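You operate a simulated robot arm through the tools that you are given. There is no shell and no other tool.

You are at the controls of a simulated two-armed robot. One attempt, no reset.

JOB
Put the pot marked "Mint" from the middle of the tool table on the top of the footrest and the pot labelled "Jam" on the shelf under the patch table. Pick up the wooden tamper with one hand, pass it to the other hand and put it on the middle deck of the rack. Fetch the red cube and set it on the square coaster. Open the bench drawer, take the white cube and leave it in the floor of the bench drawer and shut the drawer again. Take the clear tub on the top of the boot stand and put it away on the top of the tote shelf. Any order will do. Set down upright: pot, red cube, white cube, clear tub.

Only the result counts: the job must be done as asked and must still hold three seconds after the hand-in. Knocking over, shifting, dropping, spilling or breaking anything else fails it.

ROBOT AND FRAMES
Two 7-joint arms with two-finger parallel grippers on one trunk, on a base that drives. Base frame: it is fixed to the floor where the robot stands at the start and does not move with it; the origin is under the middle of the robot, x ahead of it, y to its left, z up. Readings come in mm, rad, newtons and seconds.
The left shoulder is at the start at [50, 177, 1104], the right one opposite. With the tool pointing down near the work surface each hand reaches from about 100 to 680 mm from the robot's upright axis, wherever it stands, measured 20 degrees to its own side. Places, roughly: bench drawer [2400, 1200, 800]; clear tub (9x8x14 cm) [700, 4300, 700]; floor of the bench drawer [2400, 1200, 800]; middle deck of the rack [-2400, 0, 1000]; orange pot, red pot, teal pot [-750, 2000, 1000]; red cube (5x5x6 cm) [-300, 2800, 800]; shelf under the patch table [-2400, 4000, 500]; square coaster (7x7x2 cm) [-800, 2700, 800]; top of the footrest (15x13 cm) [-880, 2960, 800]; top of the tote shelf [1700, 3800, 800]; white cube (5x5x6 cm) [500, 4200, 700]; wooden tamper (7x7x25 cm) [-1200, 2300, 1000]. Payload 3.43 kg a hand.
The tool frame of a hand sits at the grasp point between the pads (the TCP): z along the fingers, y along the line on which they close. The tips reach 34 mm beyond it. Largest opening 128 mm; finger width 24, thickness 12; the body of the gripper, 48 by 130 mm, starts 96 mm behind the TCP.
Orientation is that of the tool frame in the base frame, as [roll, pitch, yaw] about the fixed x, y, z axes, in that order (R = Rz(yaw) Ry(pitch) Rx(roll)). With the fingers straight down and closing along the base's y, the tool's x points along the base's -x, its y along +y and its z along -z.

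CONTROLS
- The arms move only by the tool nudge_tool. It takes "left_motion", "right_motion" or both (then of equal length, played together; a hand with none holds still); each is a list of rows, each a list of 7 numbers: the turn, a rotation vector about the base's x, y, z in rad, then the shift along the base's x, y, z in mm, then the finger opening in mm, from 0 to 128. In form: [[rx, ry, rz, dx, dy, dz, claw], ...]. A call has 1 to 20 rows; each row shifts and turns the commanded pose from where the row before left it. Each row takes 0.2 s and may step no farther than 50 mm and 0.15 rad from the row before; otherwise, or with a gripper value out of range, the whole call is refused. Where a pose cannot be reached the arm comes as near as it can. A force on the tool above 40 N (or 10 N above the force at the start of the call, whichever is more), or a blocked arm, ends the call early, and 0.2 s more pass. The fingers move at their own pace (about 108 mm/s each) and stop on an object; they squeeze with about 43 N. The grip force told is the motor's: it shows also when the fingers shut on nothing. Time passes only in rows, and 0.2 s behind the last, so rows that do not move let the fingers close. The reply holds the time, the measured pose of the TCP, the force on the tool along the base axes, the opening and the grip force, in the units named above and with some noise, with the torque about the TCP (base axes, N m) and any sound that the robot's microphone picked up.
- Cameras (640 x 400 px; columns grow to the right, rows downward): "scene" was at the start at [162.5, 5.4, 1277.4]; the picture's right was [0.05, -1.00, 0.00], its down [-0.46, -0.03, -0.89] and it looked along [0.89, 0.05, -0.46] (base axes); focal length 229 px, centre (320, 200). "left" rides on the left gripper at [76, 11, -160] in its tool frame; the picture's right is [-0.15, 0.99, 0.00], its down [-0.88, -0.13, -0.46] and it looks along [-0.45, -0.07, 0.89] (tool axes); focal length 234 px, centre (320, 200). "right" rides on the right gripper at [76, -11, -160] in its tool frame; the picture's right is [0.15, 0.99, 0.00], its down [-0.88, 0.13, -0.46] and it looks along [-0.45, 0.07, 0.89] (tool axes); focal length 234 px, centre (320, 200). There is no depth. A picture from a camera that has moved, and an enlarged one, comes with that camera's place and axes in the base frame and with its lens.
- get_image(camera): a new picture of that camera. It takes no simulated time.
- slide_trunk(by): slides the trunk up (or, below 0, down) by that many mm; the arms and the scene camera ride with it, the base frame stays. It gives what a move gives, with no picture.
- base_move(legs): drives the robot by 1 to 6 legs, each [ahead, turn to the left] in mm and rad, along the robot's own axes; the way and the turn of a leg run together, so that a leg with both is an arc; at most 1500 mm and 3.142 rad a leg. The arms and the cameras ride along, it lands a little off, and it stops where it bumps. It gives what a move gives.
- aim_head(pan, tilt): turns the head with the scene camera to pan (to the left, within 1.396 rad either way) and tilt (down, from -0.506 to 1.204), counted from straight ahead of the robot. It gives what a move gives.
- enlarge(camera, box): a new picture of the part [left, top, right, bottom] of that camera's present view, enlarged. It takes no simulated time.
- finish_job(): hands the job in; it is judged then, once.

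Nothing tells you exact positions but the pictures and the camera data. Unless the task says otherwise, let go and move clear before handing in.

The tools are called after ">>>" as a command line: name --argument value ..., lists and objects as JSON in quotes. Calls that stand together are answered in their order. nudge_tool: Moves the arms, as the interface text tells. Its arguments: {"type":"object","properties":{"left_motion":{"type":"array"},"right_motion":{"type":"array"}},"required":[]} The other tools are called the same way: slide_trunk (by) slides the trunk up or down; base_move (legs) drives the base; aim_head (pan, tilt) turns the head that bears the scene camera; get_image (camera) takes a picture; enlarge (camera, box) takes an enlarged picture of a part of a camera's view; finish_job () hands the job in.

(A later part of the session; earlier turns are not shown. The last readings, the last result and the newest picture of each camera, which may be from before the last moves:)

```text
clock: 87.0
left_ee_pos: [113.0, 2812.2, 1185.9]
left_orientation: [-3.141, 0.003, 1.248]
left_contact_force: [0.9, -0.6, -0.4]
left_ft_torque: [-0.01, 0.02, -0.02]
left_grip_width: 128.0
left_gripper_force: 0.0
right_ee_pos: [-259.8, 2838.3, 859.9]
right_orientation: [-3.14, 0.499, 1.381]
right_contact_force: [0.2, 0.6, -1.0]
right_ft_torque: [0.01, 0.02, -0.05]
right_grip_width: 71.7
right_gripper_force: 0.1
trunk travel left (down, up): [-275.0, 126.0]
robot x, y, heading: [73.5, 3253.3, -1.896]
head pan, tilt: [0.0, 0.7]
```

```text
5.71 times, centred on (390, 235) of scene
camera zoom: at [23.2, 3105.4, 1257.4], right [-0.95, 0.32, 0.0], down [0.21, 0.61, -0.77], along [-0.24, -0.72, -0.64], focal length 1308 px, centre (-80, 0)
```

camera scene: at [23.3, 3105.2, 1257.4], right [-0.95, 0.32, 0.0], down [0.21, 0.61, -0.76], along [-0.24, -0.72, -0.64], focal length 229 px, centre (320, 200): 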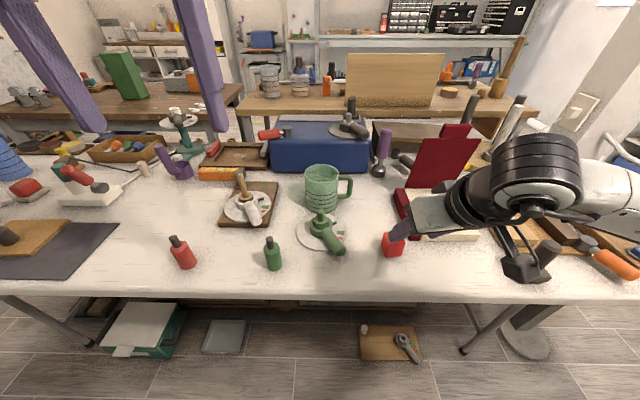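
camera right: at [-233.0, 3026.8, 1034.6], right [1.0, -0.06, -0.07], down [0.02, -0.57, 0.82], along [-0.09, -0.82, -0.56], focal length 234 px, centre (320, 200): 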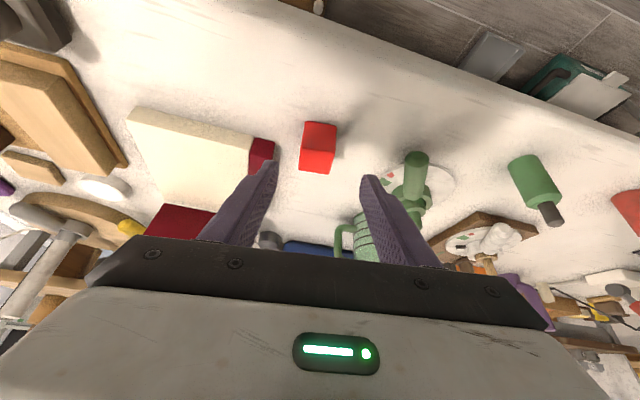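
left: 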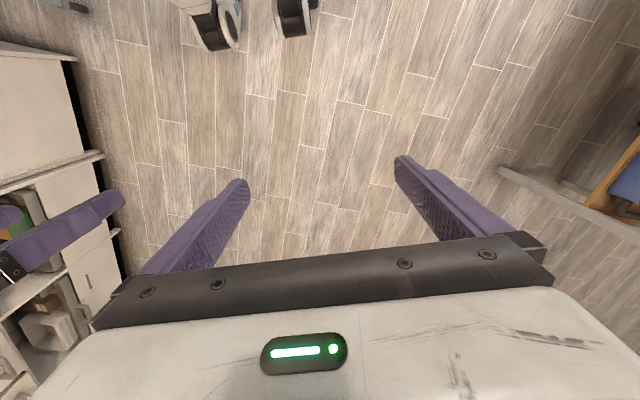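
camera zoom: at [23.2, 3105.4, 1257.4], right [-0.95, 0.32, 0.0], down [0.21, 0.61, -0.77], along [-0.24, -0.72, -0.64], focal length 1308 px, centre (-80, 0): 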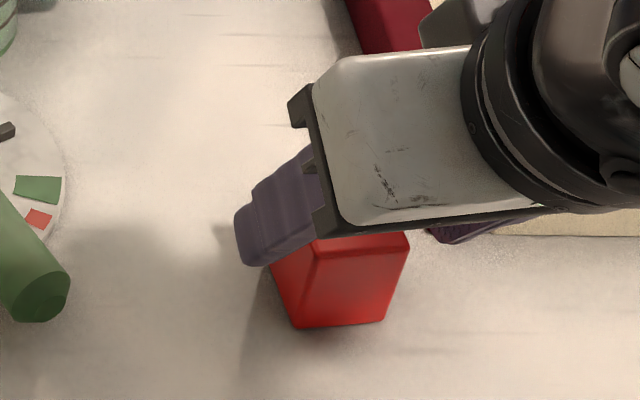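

Three views agree: cube top z≈829, table top ≈779, cube centre (-265, 2814). I'll slide in along the tool axis and close.

>>> nudge_tool --right_motion '[[0, 0, 0, -2.7, -12.1, -21.5, 72], [0, 0, 0, -2.7, -12.1, -21.5, 72], [0, 0, 0, 0, 0, 0, 72]]'

>>> nudge_tool --right_motion '[[0, 0, 0, 0, 0, 0, 30], [0, 0, 0, 0, 0, 0, 30], [0, 0, 0, 0, 0, 0, 30]]'

>>> get_image --camera "right"

```text
clock: 87.8
left_ee_pos: [112.9, 2813.2, 1184.6]
left_orientation: [3.141, 0.002, 1.249]
left_contact_force: [-0.2, -0.6, -1.3]
left_ft_torque: [-0.02, -0.02, 0.03]
left_grip_width: 128.2
left_gripper_force: 0.1
right_ee_pos: [-265.8, 2813.7, 815.9]
right_orientation: [-3.137, 0.499, 1.382]
right_contact_force: [0.1, 0.2, -0.2]
right_ft_torque: [0.02, -0.01, 0.03]
right_grip_width: 71.7
right_gripper_force: 0.1
trunk travel left (down, up): [-275.0, 126.0]
robot x, y, heading: [74.1, 3253.0, -1.898]
head pan, tilt: [0.0, 0.7]
```

```text
clock: 88.6
left_ee_pos: [112.7, 2813.0, 1184.3]
left_orientation: [-3.141, 0.001, 1.248]
left_contact_force: [0.2, -0.3, 0.5]
left_ft_torque: [0.01, 0.02, 0.0]
left_grip_width: 127.8
left_gripper_force: 0.0
right_ee_pos: [-263.9, 2814.8, 815.3]
right_orientation: [-3.139, 0.502, 1.382]
right_contact_force: [-0.3, -0.1, -0.7]
right_ft_torque: [0.03, 0.0, -0.01]
right_grip_width: 41.4
right_gripper_force: 43.3
trunk travel left (down, up): [-275.0, 126.0]
robot x, y, heading: [69.1, 3251.8, -1.894]
head pan, tilt: [0.0, 0.7]
```

```text
taken
camera right: at [-247.2, 2956.2, 922.2], right [1.0, -0.06, -0.07], down [0.02, -0.57, 0.82], along [-0.09, -0.82, -0.57], focal length 234 px, centre (320, 200)
```

right: 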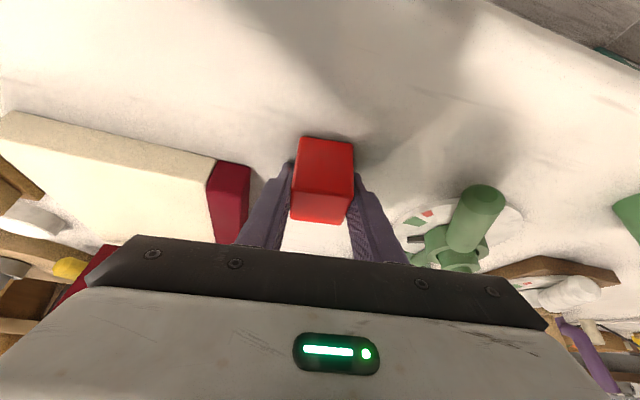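

Grip shows 41 mm: the cube is held. I'll lift it well clear, then drive over in front of the coaster.

>>> nudge_tool --right_motion '[[0, 0, 0, 0, 0, 30, 30], [0, 0, 0, 0, 0, 48, 30], [0, 0, 0, 0, 0, 48, 30], [0, 0, 0, 0, 0, 48, 30], [0, 0, 0, 0, 0, 48, 30]]'

>>> base_move --legs '[[-100, 0], [0, -1.434], [480, 0], [0, 1.434]]'

>>> aim_head --pan -0.1 --tilt 0.7

>>> get_image --camera "scene"

>>> get_image --camera "right"

```text
clock: 89.8
left_ee_pos: [114.3, 2812.3, 1183.9]
left_orientation: [-3.138, 0.001, 1.249]
left_contact_force: [-0.5, 0.0, -0.1]
left_ft_torque: [0.04, 0.01, 0.0]
left_grip_width: 128.0
left_gripper_force: 0.1
right_ee_pos: [-263.7, 2815.6, 1038.1]
right_orientation: [-3.138, 0.498, 1.383]
right_contact_force: [-0.2, 0.0, -0.9]
right_ft_torque: [0.01, -0.05, 0.0]
right_grip_width: 41.3
right_gripper_force: 42.8
trunk travel left (down, up): [-275.0, 126.0]
robot x, y, heading: [70.1, 3252.1, -1.897]
head pan, tilt: [0.0, 0.7]
```

```text
clock: 100.4
left_ee_pos: [-328.8, 2995.8, 1185.7]
left_orientation: [3.14, 0.0, 1.25]
left_contact_force: [-0.4, -0.5, 0.6]
left_ft_torque: [0.04, 0.0, -0.03]
left_grip_width: 128.3
left_gripper_force: 0.0
right_ee_pos: [-705.4, 2997.5, 1038.4]
right_orientation: [-3.137, 0.502, 1.38]
right_contact_force: [-1.0, -0.2, -0.7]
right_ft_torque: [-0.02, 0.0, 0.04]
right_grip_width: 41.2
right_gripper_force: 42.8
trunk travel left (down, up): [-275.0, 126.0]
robot x, y, heading: [-371.7, 3436.7, -1.896]
head pan, tilt: [0.0, 0.7]
```

```text
clock: 101.1
left_ee_pos: [-328.4, 2995.3, 1184.7]
left_orientation: [-3.141, 0.0, 1.25]
left_contact_force: [0.4, 0.2, -0.1]
left_ft_torque: [0.0, 0.02, 0.01]
left_grip_width: 127.7
left_gripper_force: 0.0
right_ee_pos: [-705.9, 2996.5, 1038.6]
right_orientation: [-3.14, 0.5, 1.381]
right_contact_force: [-0.2, 0.1, -0.7]
right_ft_torque: [0.03, -0.02, -0.01]
right_grip_width: 41.5
right_gripper_force: 42.6
trunk travel left (down, up): [-275.0, 126.0]
robot x, y, heading: [-373.7, 3433.8, -1.895]
head pan, tilt: [-0.099, 0.7]
```

```text
taken
camera scene: at [-426.9, 3291.0, 1257.4], right [-0.91, 0.41, 0.0], down [0.26, 0.59, -0.76], along [-0.31, -0.7, -0.64], focal length 229 px, centre (320, 200)
```

scene: 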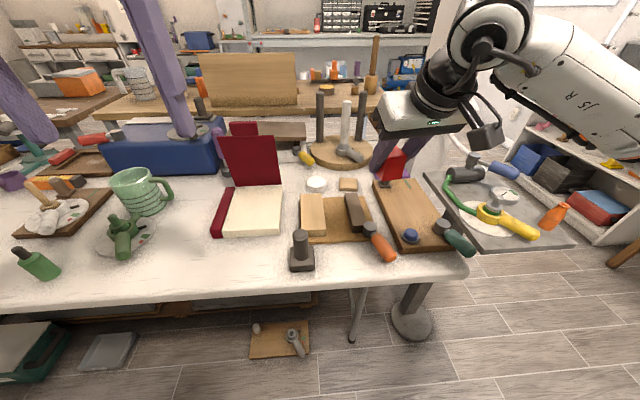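

```text
taken
camera right: at [-689.2, 3139.3, 1144.8], right [1.0, -0.06, -0.07], down [0.03, -0.57, 0.82], along [-0.09, -0.82, -0.57], focal length 234 px, centre (320, 200)
```

right: 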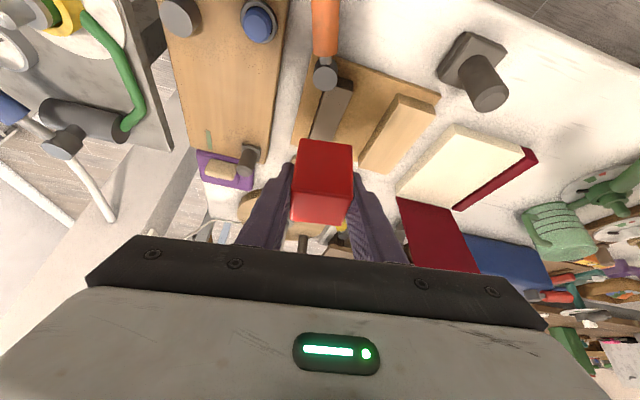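

>>> enlarge --camera "scene" --box '[290, 150, 480, 280]'

```text
3.08 times, centred on (385, 215) of scene
camera zoom: at [-426.9, 3291.0, 1257.4], right [-0.91, 0.41, 0.0], down [0.26, 0.59, -0.76], along [-0.31, -0.7, -0.64], focal length 704 px, centre (120, 154)
```

zoom: 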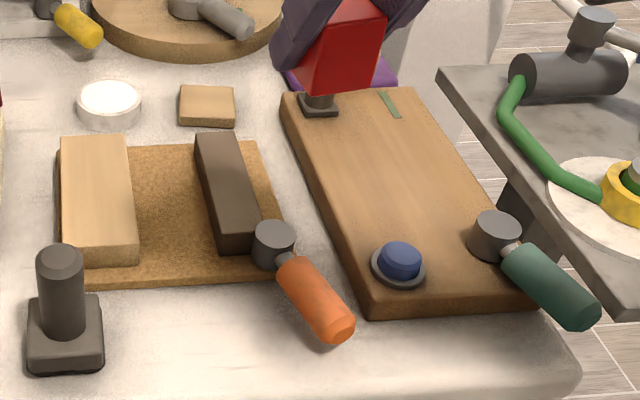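

The coaster centre is at about (-779, 2749), top ≈795; the brown board with ~15x13 cm free top near (-865, 2945) fits the footrest. Driving forward 90 mm and bringing the cube above the coaster.

>>> base_move --legs '[[90, 0]]'

```text
clock: 102.2
left_ee_pos: [-357.9, 2910.0, 1184.1]
left_orientation: [-3.141, 0.0, 1.247]
left_contact_force: [0.0, -0.4, 0.0]
left_ft_torque: [0.04, -0.02, 0.0]
left_grip_width: 127.9
left_gripper_force: 0.0
right_ee_pos: [-734.6, 2912.2, 1038.3]
right_orientation: [-3.139, 0.499, 1.382]
right_contact_force: [0.3, 0.1, -0.9]
right_ft_torque: [0.03, -0.02, 0.0]
right_grip_width: 41.3
right_gripper_force: 42.6
trunk travel left (down, up): [-275.0, 126.0]
robot x, y, heading: [-400.7, 3353.6, -1.897]
head pan, tilt: [-0.099, 0.7]
```

>>> nudge_tool --right_motion '[[0, 0, 0, -10.85, -40.8, 0, 30], [0, 0, 0, -10.85, -40.8, 0, 30], [0, 0, 0, -10.85, -40.8, 0, 30], [0, 0, 0, -10.85, -40.8, 0, 30], [0, 0, 0, 0, 0, -46, 30], [0, 0, 0, 0, 0, -46, 30], [0, 0, 0, 0, 0, -46, 30], [0, 0, 0, 0, 0, 0, 30]]'

>>> get_image --camera "right"

>>> enlarge --camera "scene" --box '[290, 110, 480, 260]'

```text
clock: 104.0
left_ee_pos: [-357.3, 2911.1, 1184.6]
left_orientation: [3.141, -0.001, 1.249]
left_contact_force: [-0.3, -0.4, 0.4]
left_ft_torque: [0.04, 0.0, 0.02]
left_grip_width: 127.8
left_gripper_force: 0.1
right_ee_pos: [-777.1, 2748.5, 901.5]
right_orientation: [-3.141, 0.501, 1.381]
right_contact_force: [-0.5, 0.2, -0.5]
right_ft_torque: [-0.02, 0.0, 0.04]
right_grip_width: 41.4
right_gripper_force: 43.5
trunk travel left (down, up): [-275.0, 126.0]
robot x, y, heading: [-401.7, 3351.0, -1.896]
head pan, tilt: [-0.099, 0.7]
```

```text
taken
camera right: at [-760.1, 2891.6, 1007.4], right [1.0, -0.06, -0.07], down [0.03, -0.57, 0.82], along [-0.09, -0.82, -0.56], focal length 234 px, centre (320, 200)
```

right: 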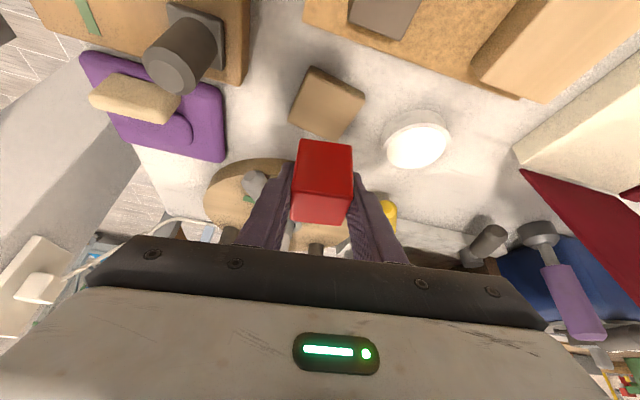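

```text
2.67 times, centred on (385, 185) of scene
camera zoom: at [-455.4, 3206.2, 1257.4], right [-0.91, 0.41, 0.0], down [0.26, 0.59, -0.77], along [-0.31, -0.7, -0.64], focal length 610 px, centre (147, 240)
```

zoom: 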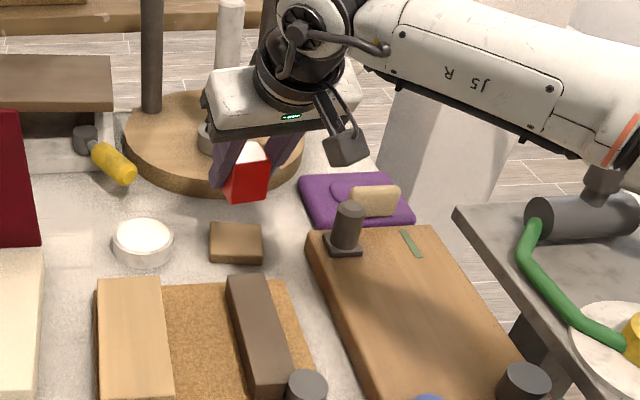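

Coaster centre confirmed near (-778, 2750). Lowering gently.

>>> nudge_tool --right_motion '[[0, 0, 0, -0.5, 0.5, -30, 30], [0, 0, 0, -0.5, 0.5, -27, 30], [0, 0, 0, 0, 0, -4, 30], [0, 0, 0, 0, 0, 0, 30]]'

>>> enlarge --camera "scene" --box '[330, 140, 410, 200]'

>>> enlarge --camera "right" --box '[240, 80, 400, 240]'

```text
clock: 105.0
left_ee_pos: [-356.7, 2910.5, 1185.1]
left_orientation: [-3.141, -0.001, 1.248]
left_contact_force: [-0.4, -0.9, -0.8]
left_ft_torque: [-0.01, 0.03, 0.01]
left_grip_width: 128.1
left_gripper_force: 0.0
right_ee_pos: [-778.2, 2750.1, 840.4]
right_orientation: [-3.14, 0.501, 1.383]
right_contact_force: [0.4, 0.1, -0.5]
right_ft_torque: [0.03, 0.02, -0.04]
right_grip_width: 41.5
right_gripper_force: 43.2
trunk travel left (down, up): [-275.0, 126.0]
robot x, y, heading: [-397.6, 3347.5, -1.894]
head pan, tilt: [-0.099, 0.7]
```

```text
6.67 times, centred on (370, 170) of scene
camera zoom: at [-455.5, 3206.2, 1257.4], right [-0.91, 0.41, 0.0], down [0.26, 0.59, -0.76], along [-0.31, -0.7, -0.64], focal length 1526 px, centre (-13, 400)
```

zoom: 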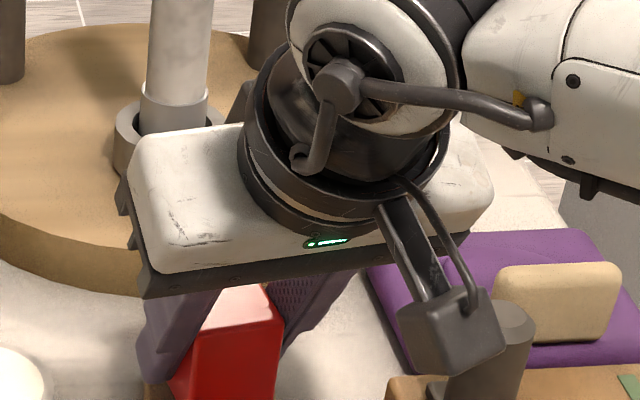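

```text
2.50 times, centred on (320, 160) of right
camera zoom: at [-761.7, 2892.3, 945.6], right [1.0, -0.06, -0.07], down [0.03, -0.57, 0.82], along [-0.09, -0.82, -0.56], focal length 585 px, centre (320, 300)
```

zoom: 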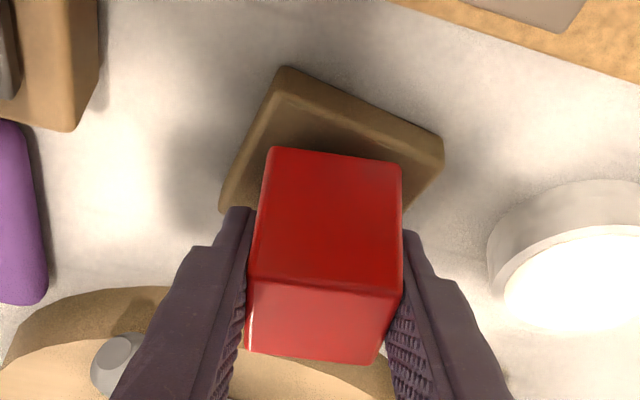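

Cube is nearly centred; I'll turn it about -0.29 rad to line up with the coaster, shift slightly, and then lower in small steps until contact.

>>> nudge_tool --right_motion '[[0, 0, -0.145, -0.5, -1.5, 0, 30], [0, 0, -0.145, -0.5, -1.5, 0, 30], [0, 0, 0, 0, 0, 0, 30]]'

>>> enlarge --camera "right" --box '[240, 80, 400, 240]'

```text
clock: 105.8
left_ee_pos: [-357.6, 2910.2, 1184.3]
left_orientation: [3.139, 0.0, 1.249]
left_contact_force: [0.2, -0.4, 0.3]
left_ft_torque: [0.01, -0.03, 0.03]
left_grip_width: 128.0
left_gripper_force: 0.0
right_ee_pos: [-779.7, 2747.6, 840.3]
right_orientation: [-3.139, 0.502, 1.09]
right_contact_force: [-0.3, 0.5, 0.1]
right_ft_torque: [0.03, -0.02, 0.01]
right_grip_width: 41.6
right_gripper_force: 43.4
trunk travel left (down, up): [-275.0, 126.0]
robot x, y, heading: [-399.2, 3352.9, -1.894]
head pan, tilt: [-0.099, 0.7]
```

```text
2.50 times, centred on (320, 160) of right
camera zoom: at [-722.6, 2878.6, 945.8], right [0.94, -0.34, -0.07], down [-0.14, -0.55, 0.82], along [-0.32, -0.76, -0.56], focal length 585 px, centre (320, 300)
```

zoom: 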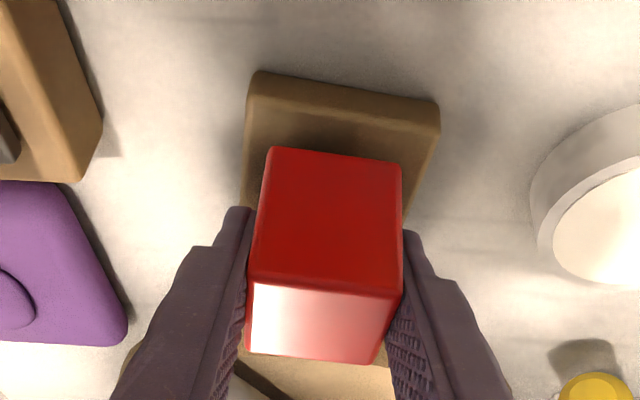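

Aligned and centred. Lowering the last ~10 mm in small steps.

>>> nudge_tool --right_motion '[[0, 0, 0, 0, 0, -4, 30], [0, 0, 0, 0, 0, -2, 30], [0, 0, 0, 0, 0, -1, 30], [0, 0, 0, 0, 0, 0, 30]]'

```text
clock: 106.8
left_ee_pos: [-357.1, 2911.0, 1184.2]
left_orientation: [3.141, 0.0, 1.247]
left_contact_force: [-0.3, -1.3, 0.0]
left_ft_torque: [-0.02, -0.01, 0.02]
left_grip_width: 127.9
left_gripper_force: 0.0
right_ee_pos: [-780.5, 2746.4, 833.9]
right_orientation: [-3.138, 0.503, 1.094]
right_contact_force: [1.2, -0.5, -1.3]
right_ft_torque: [-0.01, -0.05, 0.0]
right_grip_width: 41.2
right_gripper_force: 42.8
trunk travel left (down, up): [-275.0, 126.0]
robot x, y, heading: [-395.5, 3350.7, -1.898]
head pan, tilt: [-0.099, 0.7]
```

>>> nudge_tool --right_motion '[[0, 0, 0, 0, 0, -1, 30], [0, 0, 0, 0, 0, -1, 30], [0, 0, 0, 0, 0, 0, 30]]'

>>> enlarge --camera "right" --box '[240, 80, 400, 240]'

```text
clock: 107.6
left_ee_pos: [-357.0, 2910.9, 1183.7]
left_orientation: [3.142, 0.002, 1.247]
left_contact_force: [0.2, 0.1, 0.2]
left_ft_torque: [-0.04, 0.01, 0.0]
left_grip_width: 127.8
left_gripper_force: 0.0
right_ee_pos: [-780.3, 2747.4, 832.9]
right_orientation: [-3.14, 0.503, 1.093]
right_contact_force: [-0.9, 0.1, 3.8]
right_ft_torque: [0.0, -0.08, -0.01]
right_grip_width: 41.5
right_gripper_force: 43.1
trunk travel left (down, up): [-275.0, 126.0]
robot x, y, heading: [-402.2, 3346.1, -1.894]
head pan, tilt: [-0.099, 0.7]
```

```text
2.50 times, centred on (320, 160) of right
camera zoom: at [-723.0, 2879.1, 937.8], right [0.94, -0.34, -0.07], down [-0.14, -0.55, 0.82], along [-0.32, -0.76, -0.56], focal length 585 px, centre (320, 300)
```

zoom: 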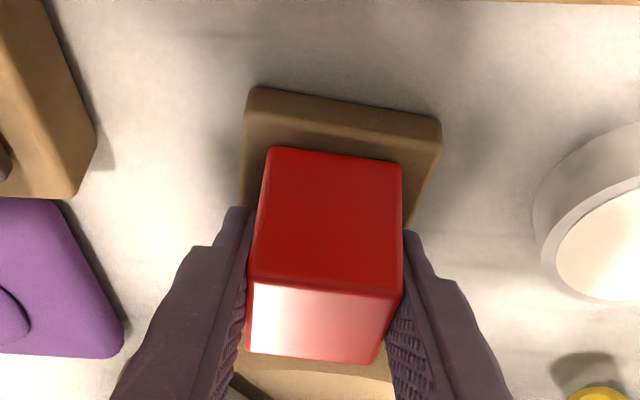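

Contact felt (3.8 N up): the cube rests on the coaster. Releasing and retreating along the tool axis.

>>> nudge_tool --right_motion '[[0, 0, 0, 0, 0, 0, 46], [0, 0, 0, 0, 0, 0, 60], [0, 0, 0, 0, 0, 0, 62], [0, 0, 0, 4.45, 8.5, 17.5, 62], [0, 0, 0, 8.9, 17, 35, 62], [0, 0, 0, 8.9, 17, 35, 62], [0, 0, 0, 8.9, 17, 35, 62], [0, 0, 0, 0, 20, 40, 62]]'

>>> enlarge --camera "scene" --box '[310, 120, 450, 260]'

>>> get_image --camera "right"

```text
clock: 109.4
left_ee_pos: [-358.3, 2911.8, 1185.0]
left_orientation: [3.141, 0.002, 1.248]
left_contact_force: [-0.1, 0.7, -0.7]
left_ft_torque: [0.01, 0.0, 0.0]
left_grip_width: 128.2
left_gripper_force: 0.0
right_ee_pos: [-749.9, 2827.0, 994.6]
right_orientation: [-3.139, 0.5, 1.093]
right_contact_force: [-0.5, 0.2, -0.1]
right_ft_torque: [-0.02, -0.01, 0.0]
right_grip_width: 61.8
right_gripper_force: 0.1
trunk travel left (down, up): [-275.0, 126.0]
robot x, y, heading: [-404.5, 3350.8, -1.897]
head pan, tilt: [-0.099, 0.7]
```

```text
2.86 times, centred on (380, 190) of scene
camera zoom: at [-455.4, 3206.7, 1257.5], right [-0.91, 0.41, 0.0], down [0.26, 0.59, -0.77], along [-0.31, -0.7, -0.64], focal length 654 px, centre (149, 229)
```

zoom: 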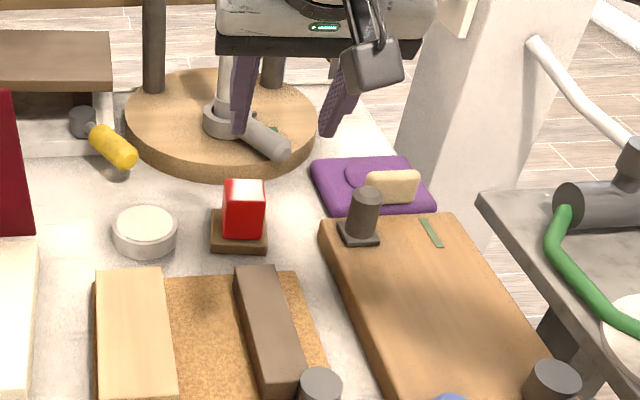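

```text
taken
camera right: at [-692.8, 2959.2, 1100.4], right [0.94, -0.34, -0.07], down [-0.14, -0.55, 0.82], along [-0.32, -0.76, -0.56], focal length 234 px, centre (320, 200)
```

right: 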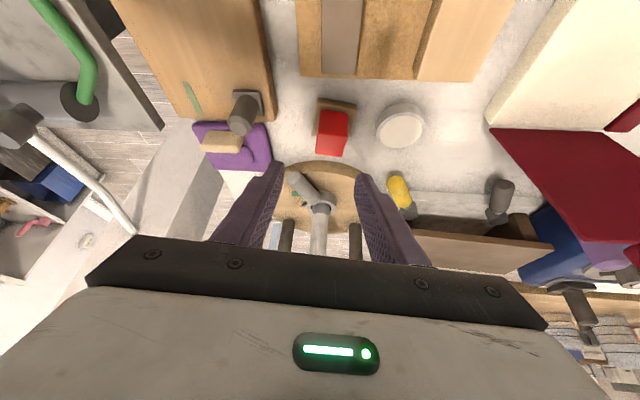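

The red cube sits upright on the coaster. Next: raise the right hand, back off and drive to the boot stand for the clear tub (right hand) and white cube (left hand).

>>> nudge_tool --right_motion '[[0, 0, 0, 10, 30, 35, 80], [0, 0, 0, 10, 30, 35, 100], [0, 0, 0, 10, 30, 30, 120], [0, 0, 0, 0, 0, 0, 128]]'

>>> base_move --legs '[[-200, 0], [0, 2.065], [764, 0], [0, 1.072]]'

>>> aim_head --pan 0.0 --tilt 0.6

>>> get_image --camera "scene"

```text
clock: 110.4
left_ee_pos: [-356.5, 2910.1, 1185.7]
left_orientation: [3.141, -0.001, 1.249]
left_contact_force: [-0.3, -0.1, -0.3]
left_ft_torque: [0.01, 0.0, -0.02]
left_grip_width: 128.1
left_gripper_force: 0.2
right_ee_pos: [-719.6, 2918.0, 1093.5]
right_orientation: [-3.14, 0.498, 1.091]
right_contact_force: [0.2, -0.8, -0.1]
right_ft_torque: [-0.03, 0.02, 0.01]
right_grip_width: 128.1
right_gripper_force: 0.0
trunk travel left (down, up): [-275.0, 126.0]
robot x, y, heading: [-400.9, 3348.2, -1.896]
head pan, tilt: [-0.099, 0.7]
```

```text
clock: 123.3
left_ee_pos: [368.5, 4105.4, 1185.8]
left_orientation: [-3.141, 0.001, -1.888]
left_contact_force: [0.0, -0.4, 0.1]
left_ft_torque: [0.02, -0.02, 0.01]
left_grip_width: 128.0
left_gripper_force: 0.0
right_ee_pos: [730.2, 4100.7, 1093.5]
right_orientation: [-3.137, 0.501, -2.045]
right_contact_force: [-0.8, 0.1, 0.2]
right_ft_torque: [0.0, -0.03, -0.04]
right_grip_width: 127.9
right_gripper_force: 0.1
trunk travel left (down, up): [-275.0, 126.0]
robot x, y, heading: [416.0, 3669.0, 1.251]
head pan, tilt: [-0.099, 0.7]
```

```text
clock: 124.0
left_ee_pos: [368.2, 4105.3, 1184.7]
left_orientation: [-3.14, -0.001, -1.889]
left_contact_force: [0.4, 0.5, -0.1]
left_ft_torque: [0.03, 0.01, 0.03]
left_grip_width: 128.3
left_gripper_force: 0.0
right_ee_pos: [730.8, 4100.0, 1092.6]
right_orientation: [-3.14, 0.501, -2.044]
right_contact_force: [0.1, -0.5, 1.2]
right_ft_torque: [0.0, -0.02, -0.01]
right_grip_width: 128.0
right_gripper_force: 0.0
trunk travel left (down, up): [-275.0, 126.0]
robot x, y, heading: [414.4, 3664.7, 1.251]
head pan, tilt: [0.0, 0.6]
```

```text
taken
camera scene: at [463.8, 3817.1, 1266.0], right [0.95, -0.32, 0.0], down [-0.18, -0.54, -0.82], along [0.26, 0.78, -0.57], focal length 229 px, centre (320, 200)
```

scene: 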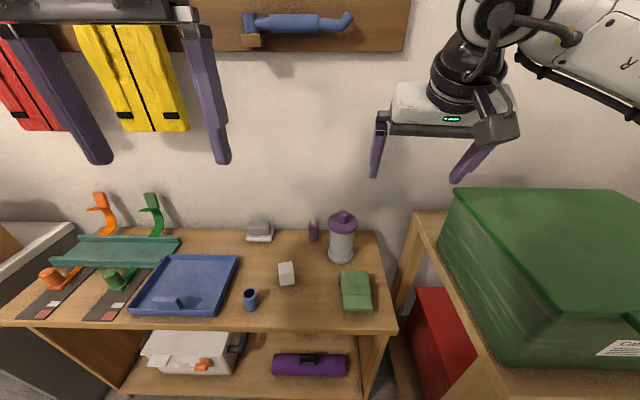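

Now facing the boot stand. Zooming in on the tub and the white cube.

>>> enlarge --camera "scene" --box '[230, 190, 420, 330]'

>>> get_image --camera "right"

>>> get_image --camera "left"

```text
2.86 times, centred on (325, 260) of scene
camera zoom: at [463.8, 3817.1, 1266.0], right [0.95, -0.32, 0.0], down [-0.18, -0.54, -0.82], along [0.26, 0.78, -0.57], focal length 654 px, centre (306, 29)
```

zoom: 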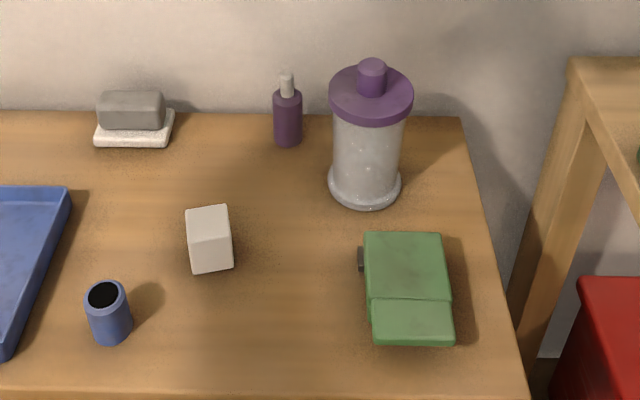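

```text
taken
camera right: at [675.8, 3967.7, 1198.9], right [-0.94, 0.34, -0.07], down [0.14, 0.55, 0.82], along [0.32, 0.76, -0.56], focal length 234 px, centre (320, 200)
```

right: 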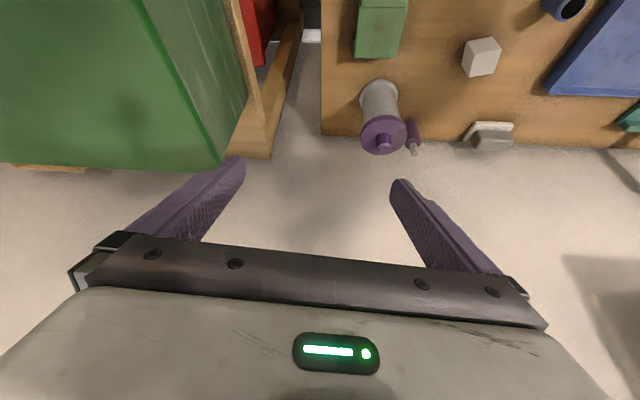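

```text
taken
camera left: at [334.0, 4036.3, 1345.5], right [-0.89, 0.45, 0.0], down [0.4, 0.8, 0.46], along [0.21, 0.41, -0.89], focal length 234 px, centre (320, 200)
```

left: 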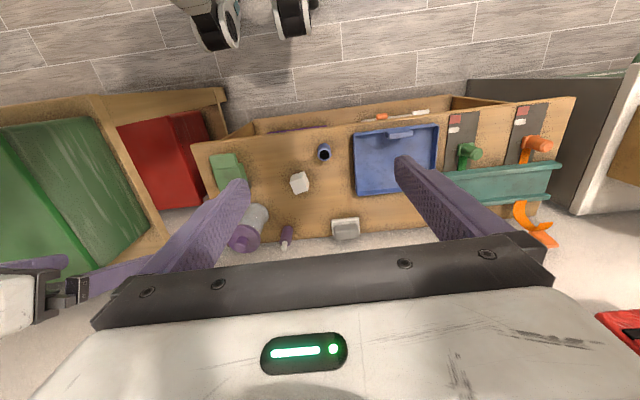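

The tub (purple lid) is at about (686, 4278), white cube at about (506, 4240), stand top ≈700. I'll move ahead 60 mm and bring both hands to pre-grasp spots: right hand tilted toward the tub, left hand straight above the cube.

>>> base_move --legs '[[60, 0]]'

>>> enlarge --camera "right" --box '[320, 0, 540, 180]'

>>> enlarge --camera "left" --box '[200, 110, 400, 270]'

>>> enlarge --camera "scene" --box '[230, 190, 420, 330]'

```text
clock: 125.0
left_ee_pos: [386.9, 4162.8, 1184.9]
left_orientation: [-3.141, 0.001, -1.889]
left_contact_force: [0.0, 0.4, -0.4]
left_ft_torque: [-0.02, 0.03, 0.0]
left_grip_width: 128.3
left_gripper_force: 0.1
right_ee_pos: [748.7, 4156.8, 1092.9]
right_orientation: [-3.14, 0.499, -2.044]
right_contact_force: [-0.2, -0.1, -0.8]
right_ft_torque: [-0.04, -0.02, 0.0]
right_grip_width: 128.0
right_gripper_force: 0.1
trunk travel left (down, up): [-275.0, 126.0]
robot x, y, heading: [432.1, 3722.1, 1.25]
head pan, tilt: [0.0, 0.6]
```

```text
2.22 times, centred on (430, 90) of right
camera zoom: at [694.5, 4024.9, 1198.7], right [-0.94, 0.34, -0.07], down [0.14, 0.55, 0.82], along [0.32, 0.76, -0.57], focal length 520 px, centre (76, 444)
```

zoom: 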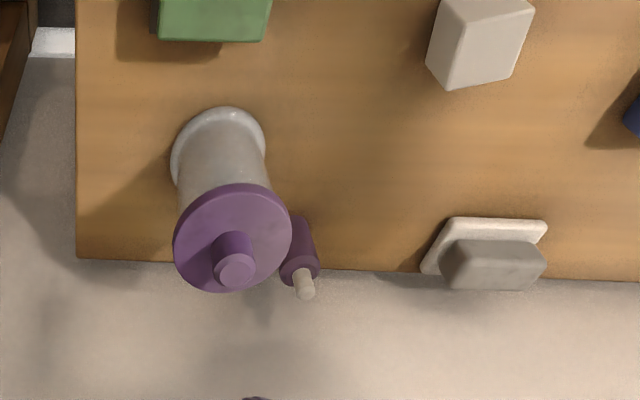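

```text
2.50 times, centred on (300, 190) of left
camera zoom: at [352.7, 4093.5, 1345.2], right [-0.89, 0.45, 0.0], down [0.4, 0.8, 0.46], along [0.2, 0.41, -0.89], focal length 585 px, centre (370, 225)
```

zoom: 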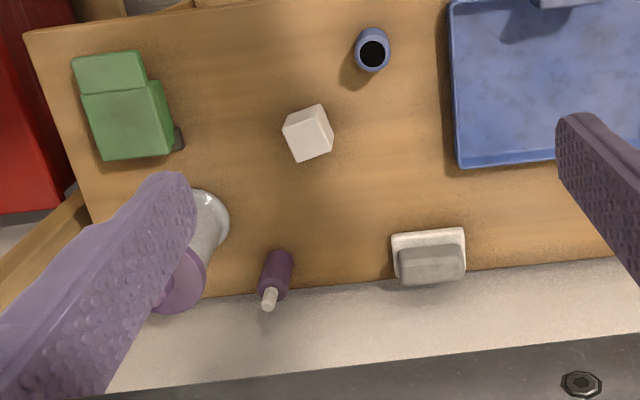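

```text
2.86 times, centred on (325, 260) of scene
camera zoom: at [482.7, 3874.4, 1265.9], right [0.95, -0.31, 0.0], down [-0.18, -0.54, -0.82], along [0.26, 0.78, -0.57], focal length 654 px, centre (306, 29)
```

zoom: 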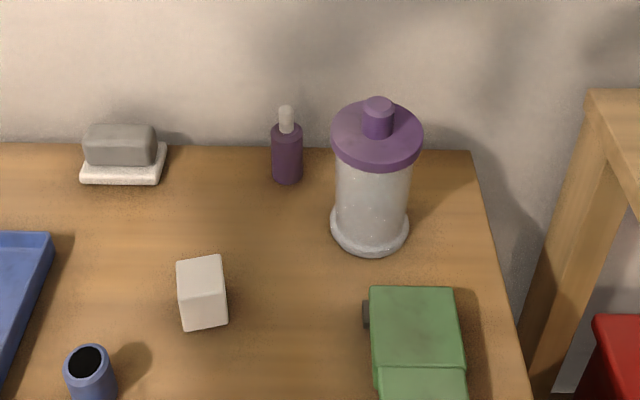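

Tub axis ≈(685.5, 4278), lid top ≈843; white cube centre ≈(504, 4241, 735), stand top ≈711. I'll raise the trunk to keep elbows above the green box, then move both hands to pre-grasp poses.

>>> slide_trunk --by 100

>>> nudge_tool --left_motion '[[0, 0, 0.13, 17, 11, -48, 90], [0, 0, 0.13, 17, 11, -44, 80], [0, 0, 0, 17, 11, -44, 75], [0, 0, 0, 17, 11, -44, 75], [0, 0, 0, 17, 11, -44, 75], [0, 0, 0, 16, 11, -44, 75], [0, 0, 0, 16, 12, -44, 75], [0, 0, 0, 0, 0, -44, 75], [0, 0, 0, 0, 0, -44, 75], [0, 0, 0, 0, 0, 0, 75]]' --right_motion '[[0, 0, 0, -12, 8, -24, 110], [0, 0, 0, -12, 8, -24, 110], [0, 0, 0, -12, 8, -24, 110], [0, 0, 0, -12, 8, -24, 110], [0, 0, 0, -12, 8, -24, 110], [0, 0, 0, -12, 8, -24, 110], [0, 0, 0, -11, 7, -24, 110], [0, 0, 0, -11, 7, -24, 110], [0, 0, 0, 0, 0, -24, 110], [0, 0, 0, 0, 0, -24, 110]]'

>>> get_image --camera "scene"

>>> get_image --camera "right"

>>> get_image --camera "left"

```text
clock: 126.3
left_ee_pos: [387.6, 4161.8, 1284.4]
left_orientation: [-3.141, -0.001, -1.889]
left_contact_force: [-0.2, -0.3, 0.4]
left_ft_torque: [-0.03, 0.01, -0.01]
left_grip_width: 128.1
left_gripper_force: 0.1
right_ee_pos: [748.7, 4157.1, 1193.1]
right_orientation: [-3.139, 0.5, -2.047]
right_contact_force: [-0.1, 0.3, -0.1]
right_ft_torque: [0.0, 0.01, 0.02]
right_grip_width: 128.1
right_gripper_force: 0.0
trunk travel left (down, up): [-375.0, 26.0]
robot x, y, heading: [431.0, 3722.8, 1.253]
head pan, tilt: [0.0, 0.6]
```

```text
refused: row 1 steps farther than a row can; nothing moved
```

```text
taken
camera scene: at [482.5, 3873.8, 1366.0], right [0.95, -0.31, 0.0], down [-0.18, -0.54, -0.82], along [0.26, 0.78, -0.57], focal length 229 px, centre (320, 200)
```

scene: 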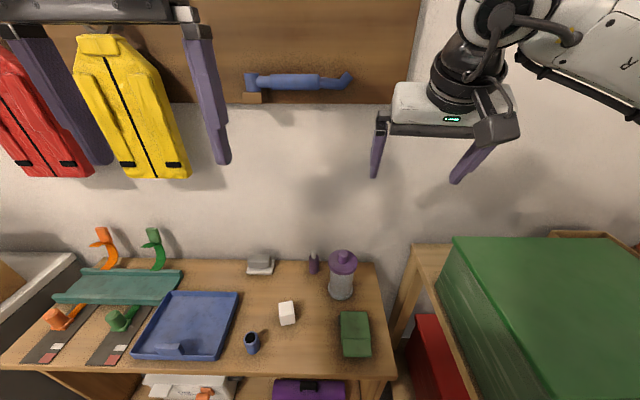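

```text
taken
camera right: at [694.4, 4024.4, 1298.8], right [-0.94, 0.34, -0.07], down [0.14, 0.55, 0.82], along [0.32, 0.76, -0.56], focal length 234 px, centre (320, 200)
```

right: 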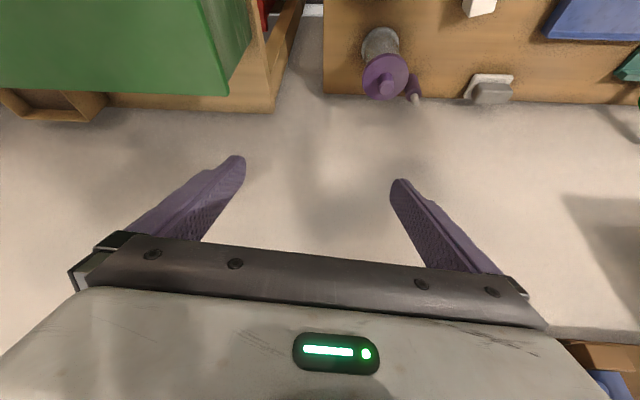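

```text
taken
camera left: at [352.5, 4093.0, 1445.4], right [-0.89, 0.45, 0.0], down [0.4, 0.8, 0.46], along [0.2, 0.41, -0.89], focal length 234 px, centre (320, 200)
```

left: 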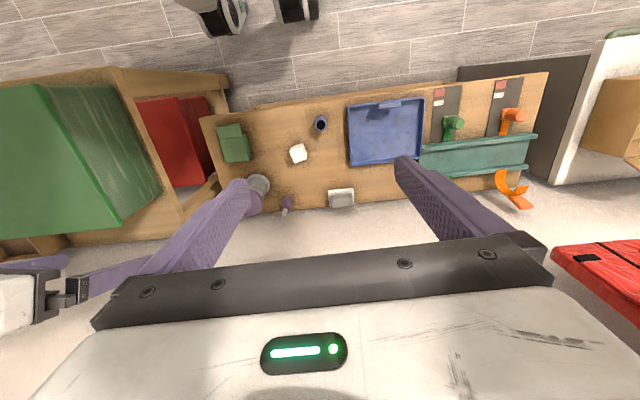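

>>> nudge_tool --left_motion '[[0, 0, 0.13, 11.64, 7.92, -43.4, 90], [0, 0, 0.13, 11.64, 7.92, -43.4, 80], [0, 0, 0, 11.64, 7.92, -43.4, 75], [0, 0, 0, 11.64, 7.92, -43.4, 75], [0, 0, 0, 11.64, 7.92, -43.4, 75], [0, 0, 0, 11.64, 7.92, -43.4, 75], [0, 0, 0, 11.64, 7.92, -43.4, 75], [0, 0, 0, 11.64, 7.92, -43.4, 75], [0, 0, 0, 11.64, 7.92, -43.4, 75], [0, 0, 0, 11.64, 7.92, -43.4, 75], [0, 0, 0, 0, 0, 0, 75]]' --right_motion '[[0, 0, 0, -9.37, 6.19, -24.2, 110], [0, 0, 0, -9.37, 6.19, -24.2, 110], [0, 0, 0, -9.37, 6.19, -24.2, 110], [0, 0, 0, -9.37, 6.19, -24.2, 110], [0, 0, 0, -9.37, 6.19, -24.2, 110], [0, 0, 0, -9.37, 6.19, -24.2, 110], [0, 0, 0, -9.37, 6.19, -24.2, 110], [0, 0, 0, -9.37, 6.19, -24.2, 110], [0, 0, 0, -9.37, 6.19, -24.2, 110], [0, 0, 0, -9.37, 6.19, -24.2, 110], [0, 0, 0, 0, 0, 0, 110]]'

>>> get_image --camera "scene"

>>> get_image --camera "right"

>>> get_image --camera "left"

```text
clock: 128.7
left_ee_pos: [502.8, 4239.6, 849.9]
left_orientation: [3.142, 0.002, -1.628]
left_contact_force: [-0.5, -0.1, -0.3]
left_ft_torque: [0.02, 0.0, -0.03]
left_grip_width: 74.8
left_gripper_force: 0.0
right_ee_pos: [653.8, 4217.9, 949.7]
right_orientation: [3.142, 0.5, -2.046]
right_contact_force: [0.5, -0.2, -0.7]
right_ft_torque: [0.02, 0.01, 0.01]
right_grip_width: 109.8
right_gripper_force: 0.1
trunk travel left (down, up): [-375.0, 26.0]
robot x, y, heading: [432.3, 3724.4, 1.255]
head pan, tilt: [0.0, 0.6]
```

```text
taken
camera scene: at [482.3, 3873.4, 1366.1], right [0.95, -0.31, 0.0], down [-0.18, -0.54, -0.83], along [0.26, 0.78, -0.56], focal length 229 px, centre (320, 200)
```

scene: 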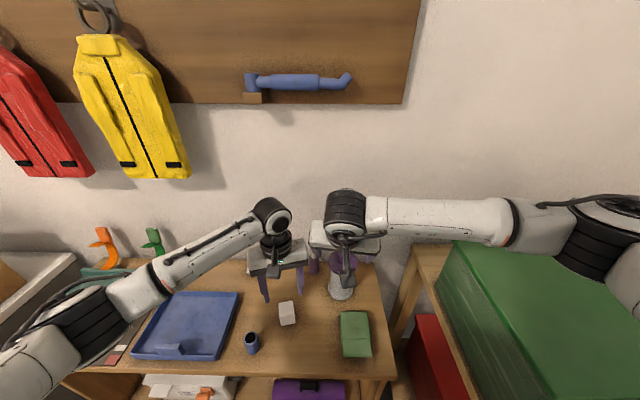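

```text
taken
camera right: at [599.4, 4085.9, 1056.0], right [-0.94, 0.34, -0.07], down [0.14, 0.55, 0.82], along [0.32, 0.76, -0.56], focal length 234 px, centre (320, 200)
```

right: 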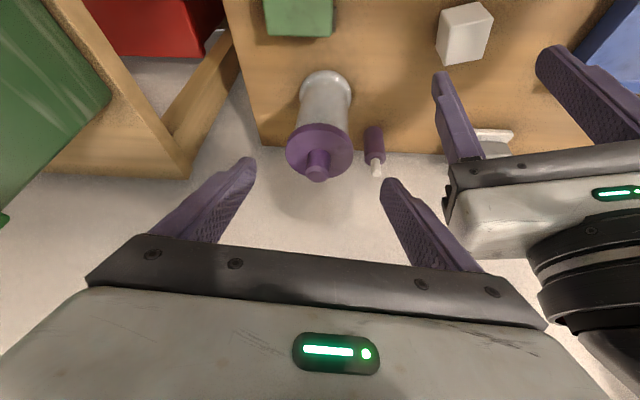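

```text
taken
camera left: at [487.6, 4164.4, 1010.4], right [-0.98, 0.2, 0.0], down [0.18, 0.87, 0.46], along [0.09, 0.45, -0.89], focal length 234 px, centre (320, 200)
```

left: 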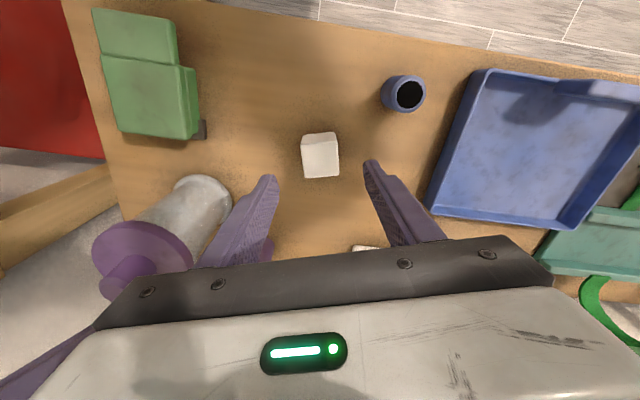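

Right hand lines up with the tub lid. Moving the right hand in along its axis, then closing.

>>> nudge_tool --right_motion '[[0, 0, 0, 7.8, 14.8, -30.4, 110], [0, 0, 0, 7.8, 14.8, -30.4, 110], [0, 0, 0, 7.8, 14.8, -30.4, 110], [0, 0, 0, 7.8, 14.7, -30.4, 110], [0, 0, 0, 0, 0, 0, 110]]'

>>> get_image --camera "right"

>>> enlarge --camera "scene" --box '[230, 180, 420, 340]'

```text
clock: 129.9
left_ee_pos: [502.5, 4239.6, 849.9]
left_orientation: [-3.14, 0.002, -1.628]
left_contact_force: [-0.6, 0.3, -0.4]
left_ft_torque: [0.01, 0.01, 0.0]
left_grip_width: 75.1
left_gripper_force: 0.1
right_ee_pos: [685.7, 4277.7, 828.4]
right_orientation: [-3.14, 0.499, -2.043]
right_contact_force: [0.7, -0.6, 0.5]
right_ft_torque: [0.01, -0.01, 0.0]
right_grip_width: 109.9
right_gripper_force: 0.2
trunk travel left (down, up): [-375.0, 26.0]
robot x, y, heading: [432.1, 3719.7, 1.254]
head pan, tilt: [0.0, 0.6]
```

```text
taken
camera right: at [630.6, 4145.9, 934.3], right [-0.94, 0.34, -0.07], down [0.14, 0.55, 0.82], along [0.32, 0.76, -0.56], focal length 234 px, centre (320, 200)
```

right: 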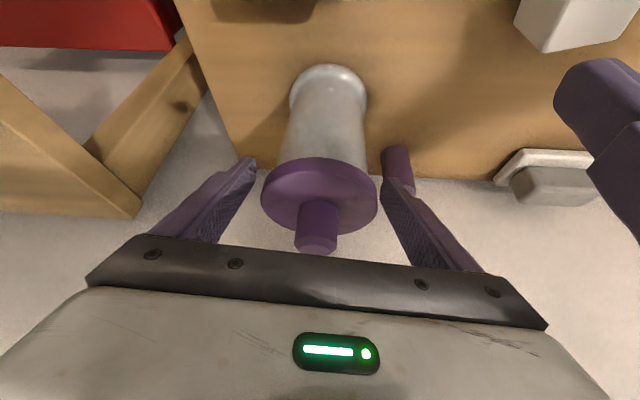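

```text
2.50 times, centred on (325, 260) of scene
camera zoom: at [482.4, 3873.5, 1366.1], right [0.95, -0.31, 0.0], down [-0.18, -0.54, -0.83], along [0.26, 0.78, -0.56], focal length 572 px, centre (308, 50)
```

zoom: 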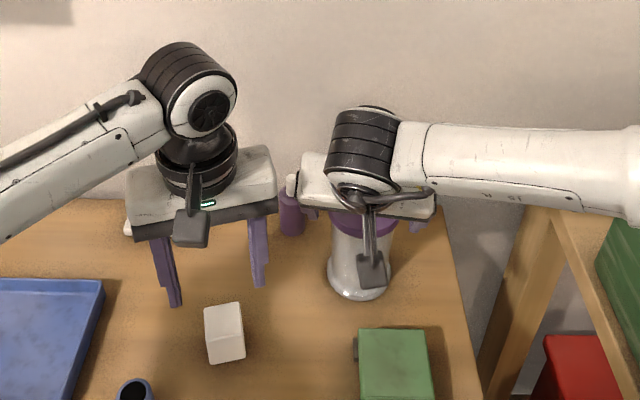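

Both fingers straddle the lid. Closing the right gripper on the tub.

>>> nudge_tool --right_motion '[[0, 0, 0, 0, 0, 0, 60], [0, 0, 0, 0, 0, 0, 60], [0, 0, 0, 0, 0, 0, 60]]'

>>> get_image --camera "right"

```text
clock: 130.7
left_ee_pos: [504.4, 4240.3, 850.2]
left_orientation: [3.141, 0.0, -1.629]
left_contact_force: [0.4, 0.3, -0.5]
left_ft_torque: [0.02, 0.02, 0.01]
left_grip_width: 74.9
left_gripper_force: 0.1
right_ee_pos: [684.6, 4278.1, 829.4]
right_orientation: [-3.139, 0.501, -2.043]
right_contact_force: [-0.4, -0.6, -0.5]
right_ft_torque: [-0.01, 0.05, 0.0]
right_grip_width: 88.8
right_gripper_force: 43.2
trunk travel left (down, up): [-375.0, 26.0]
robot x, y, heading: [430.4, 3723.5, 1.254]
head pan, tilt: [0.0, 0.6]
```

```text
taken
camera right: at [630.5, 4145.8, 934.4], right [-0.94, 0.34, -0.07], down [0.14, 0.55, 0.82], along [0.32, 0.76, -0.56], focal length 234 px, centre (320, 200)
```

right: 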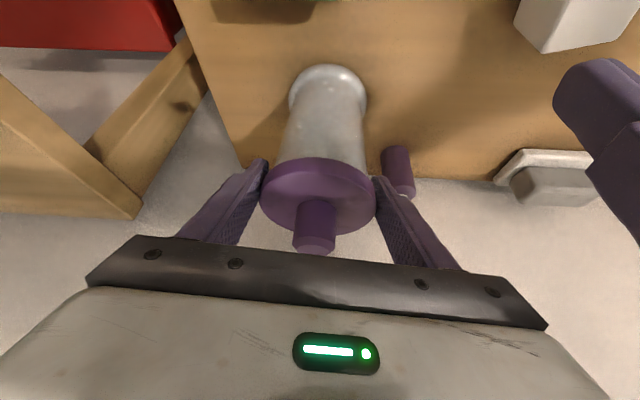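

Tub gripped (88.8 mm). Lifting it straight up; checking the left view of the white cube.

>>> nudge_tool --right_motion '[[0, 0, 0, 0, 0, 10, 60], [0, 0, 0, 0, 0, 30, 60], [0, 0, 0, 0, 0, 45, 60], [0, 0, 0, 0, 0, 45, 60], [0, 0, 0, 0, 0, 45, 60]]'

>>> get_image --camera "right"

>>> enlarge --camera "left" --box '[240, 100, 400, 220]'

```text
clock: 131.9
left_ee_pos: [502.7, 4239.3, 851.1]
left_orientation: [-3.142, 0.002, -1.628]
left_contact_force: [0.1, -0.1, -0.2]
left_ft_torque: [0.03, -0.04, 0.02]
left_grip_width: 74.9
left_gripper_force: 0.0
right_ee_pos: [686.8, 4277.3, 1005.6]
right_orientation: [-3.14, 0.502, -2.044]
right_contact_force: [-1.4, -0.6, -1.5]
right_ft_torque: [0.01, -0.02, 0.02]
right_grip_width: 88.6
right_gripper_force: 42.7
trunk travel left (down, up): [-375.0, 26.0]
robot x, y, heading: [430.5, 3724.3, 1.254]
head pan, tilt: [0.0, 0.6]
```

```text
taken
camera right: at [631.6, 4145.4, 1111.3], right [-0.94, 0.34, -0.07], down [0.14, 0.55, 0.82], along [0.32, 0.76, -0.56], focal length 234 px, centre (320, 200)
```

right: 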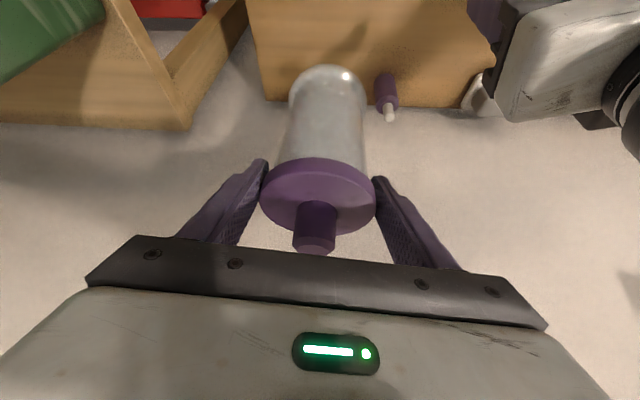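

```text
3.33 times, centred on (320, 160) of left
camera zoom: at [487.4, 4164.3, 1010.9], right [-0.98, 0.2, 0.0], down [0.18, 0.87, 0.46], along [0.09, 0.45, -0.89], focal length 781 px, centre (320, 333)
```

zoom: 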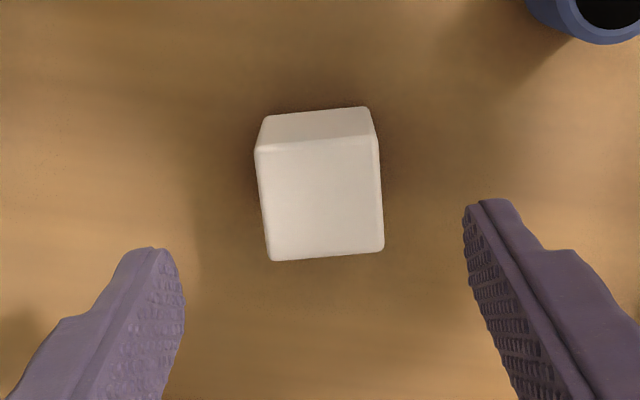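

White cube centre ≈(504, 4242). Lowering the left hand part-way and re-measuring its height.

>>> nudge_tool --left_motion '[[0, 0, -0.035, 1.5, 2.5, -35, 75], [0, 0, 0, 0, 0, -35, 75], [0, 0, 0, 0, 0, 0, 75]]'

>>> enlarge --camera "left" --box '[240, 100, 400, 240]'

>>> enlarge --camera "scene" --box '[240, 220, 340, 340]'

```text
clock: 132.7
left_ee_pos: [504.6, 4242.6, 780.2]
left_orientation: [-3.141, 0.0, -1.664]
left_contact_force: [-0.5, -0.6, 0.2]
left_ft_torque: [0.01, 0.0, 0.0]
left_grip_width: 75.1
left_gripper_force: 0.1
right_ee_pos: [688.5, 4278.4, 1005.6]
right_orientation: [-3.139, 0.502, -2.046]
right_contact_force: [-0.2, 0.6, -1.3]
right_ft_torque: [0.01, -0.01, -0.01]
right_grip_width: 88.6
right_gripper_force: 42.7
trunk travel left (down, up): [-375.0, 26.0]
robot x, y, heading: [431.5, 3722.4, 1.251]
head pan, tilt: [0.0, 0.6]
```

```text
2.86 times, centred on (320, 170) of left
camera zoom: at [486.7, 4168.7, 941.2], right [-0.97, 0.24, 0.0], down [0.21, 0.86, 0.46], along [0.11, 0.44, -0.89], focal length 669 px, centre (320, 286)
```

zoom: 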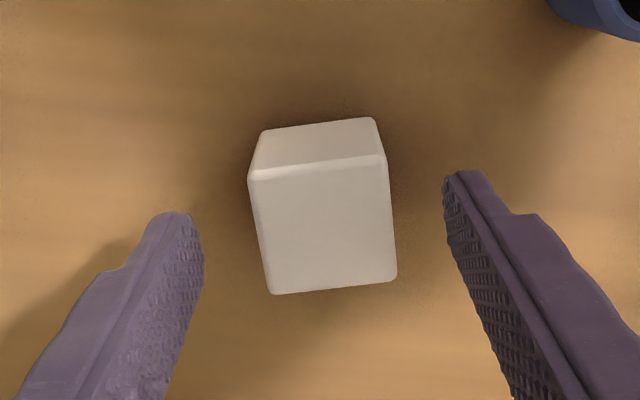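

```text
3.33 times, centred on (290, 280) of scene
camera zoom: at [482.4, 3873.8, 1366.0], right [0.95, -0.31, 0.0], down [-0.18, -0.54, -0.83], along [0.26, 0.78, -0.56], focal length 763 px, centre (420, -67)
```

zoom: 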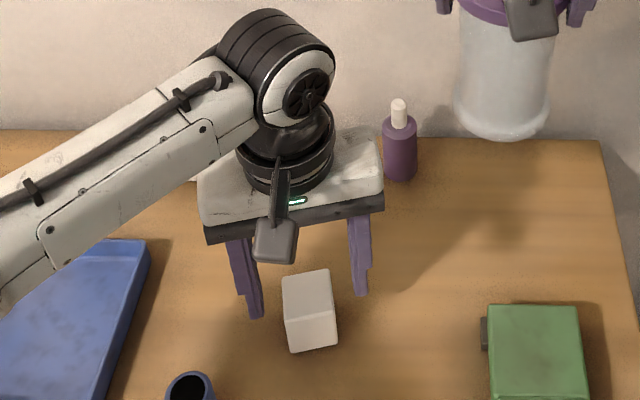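

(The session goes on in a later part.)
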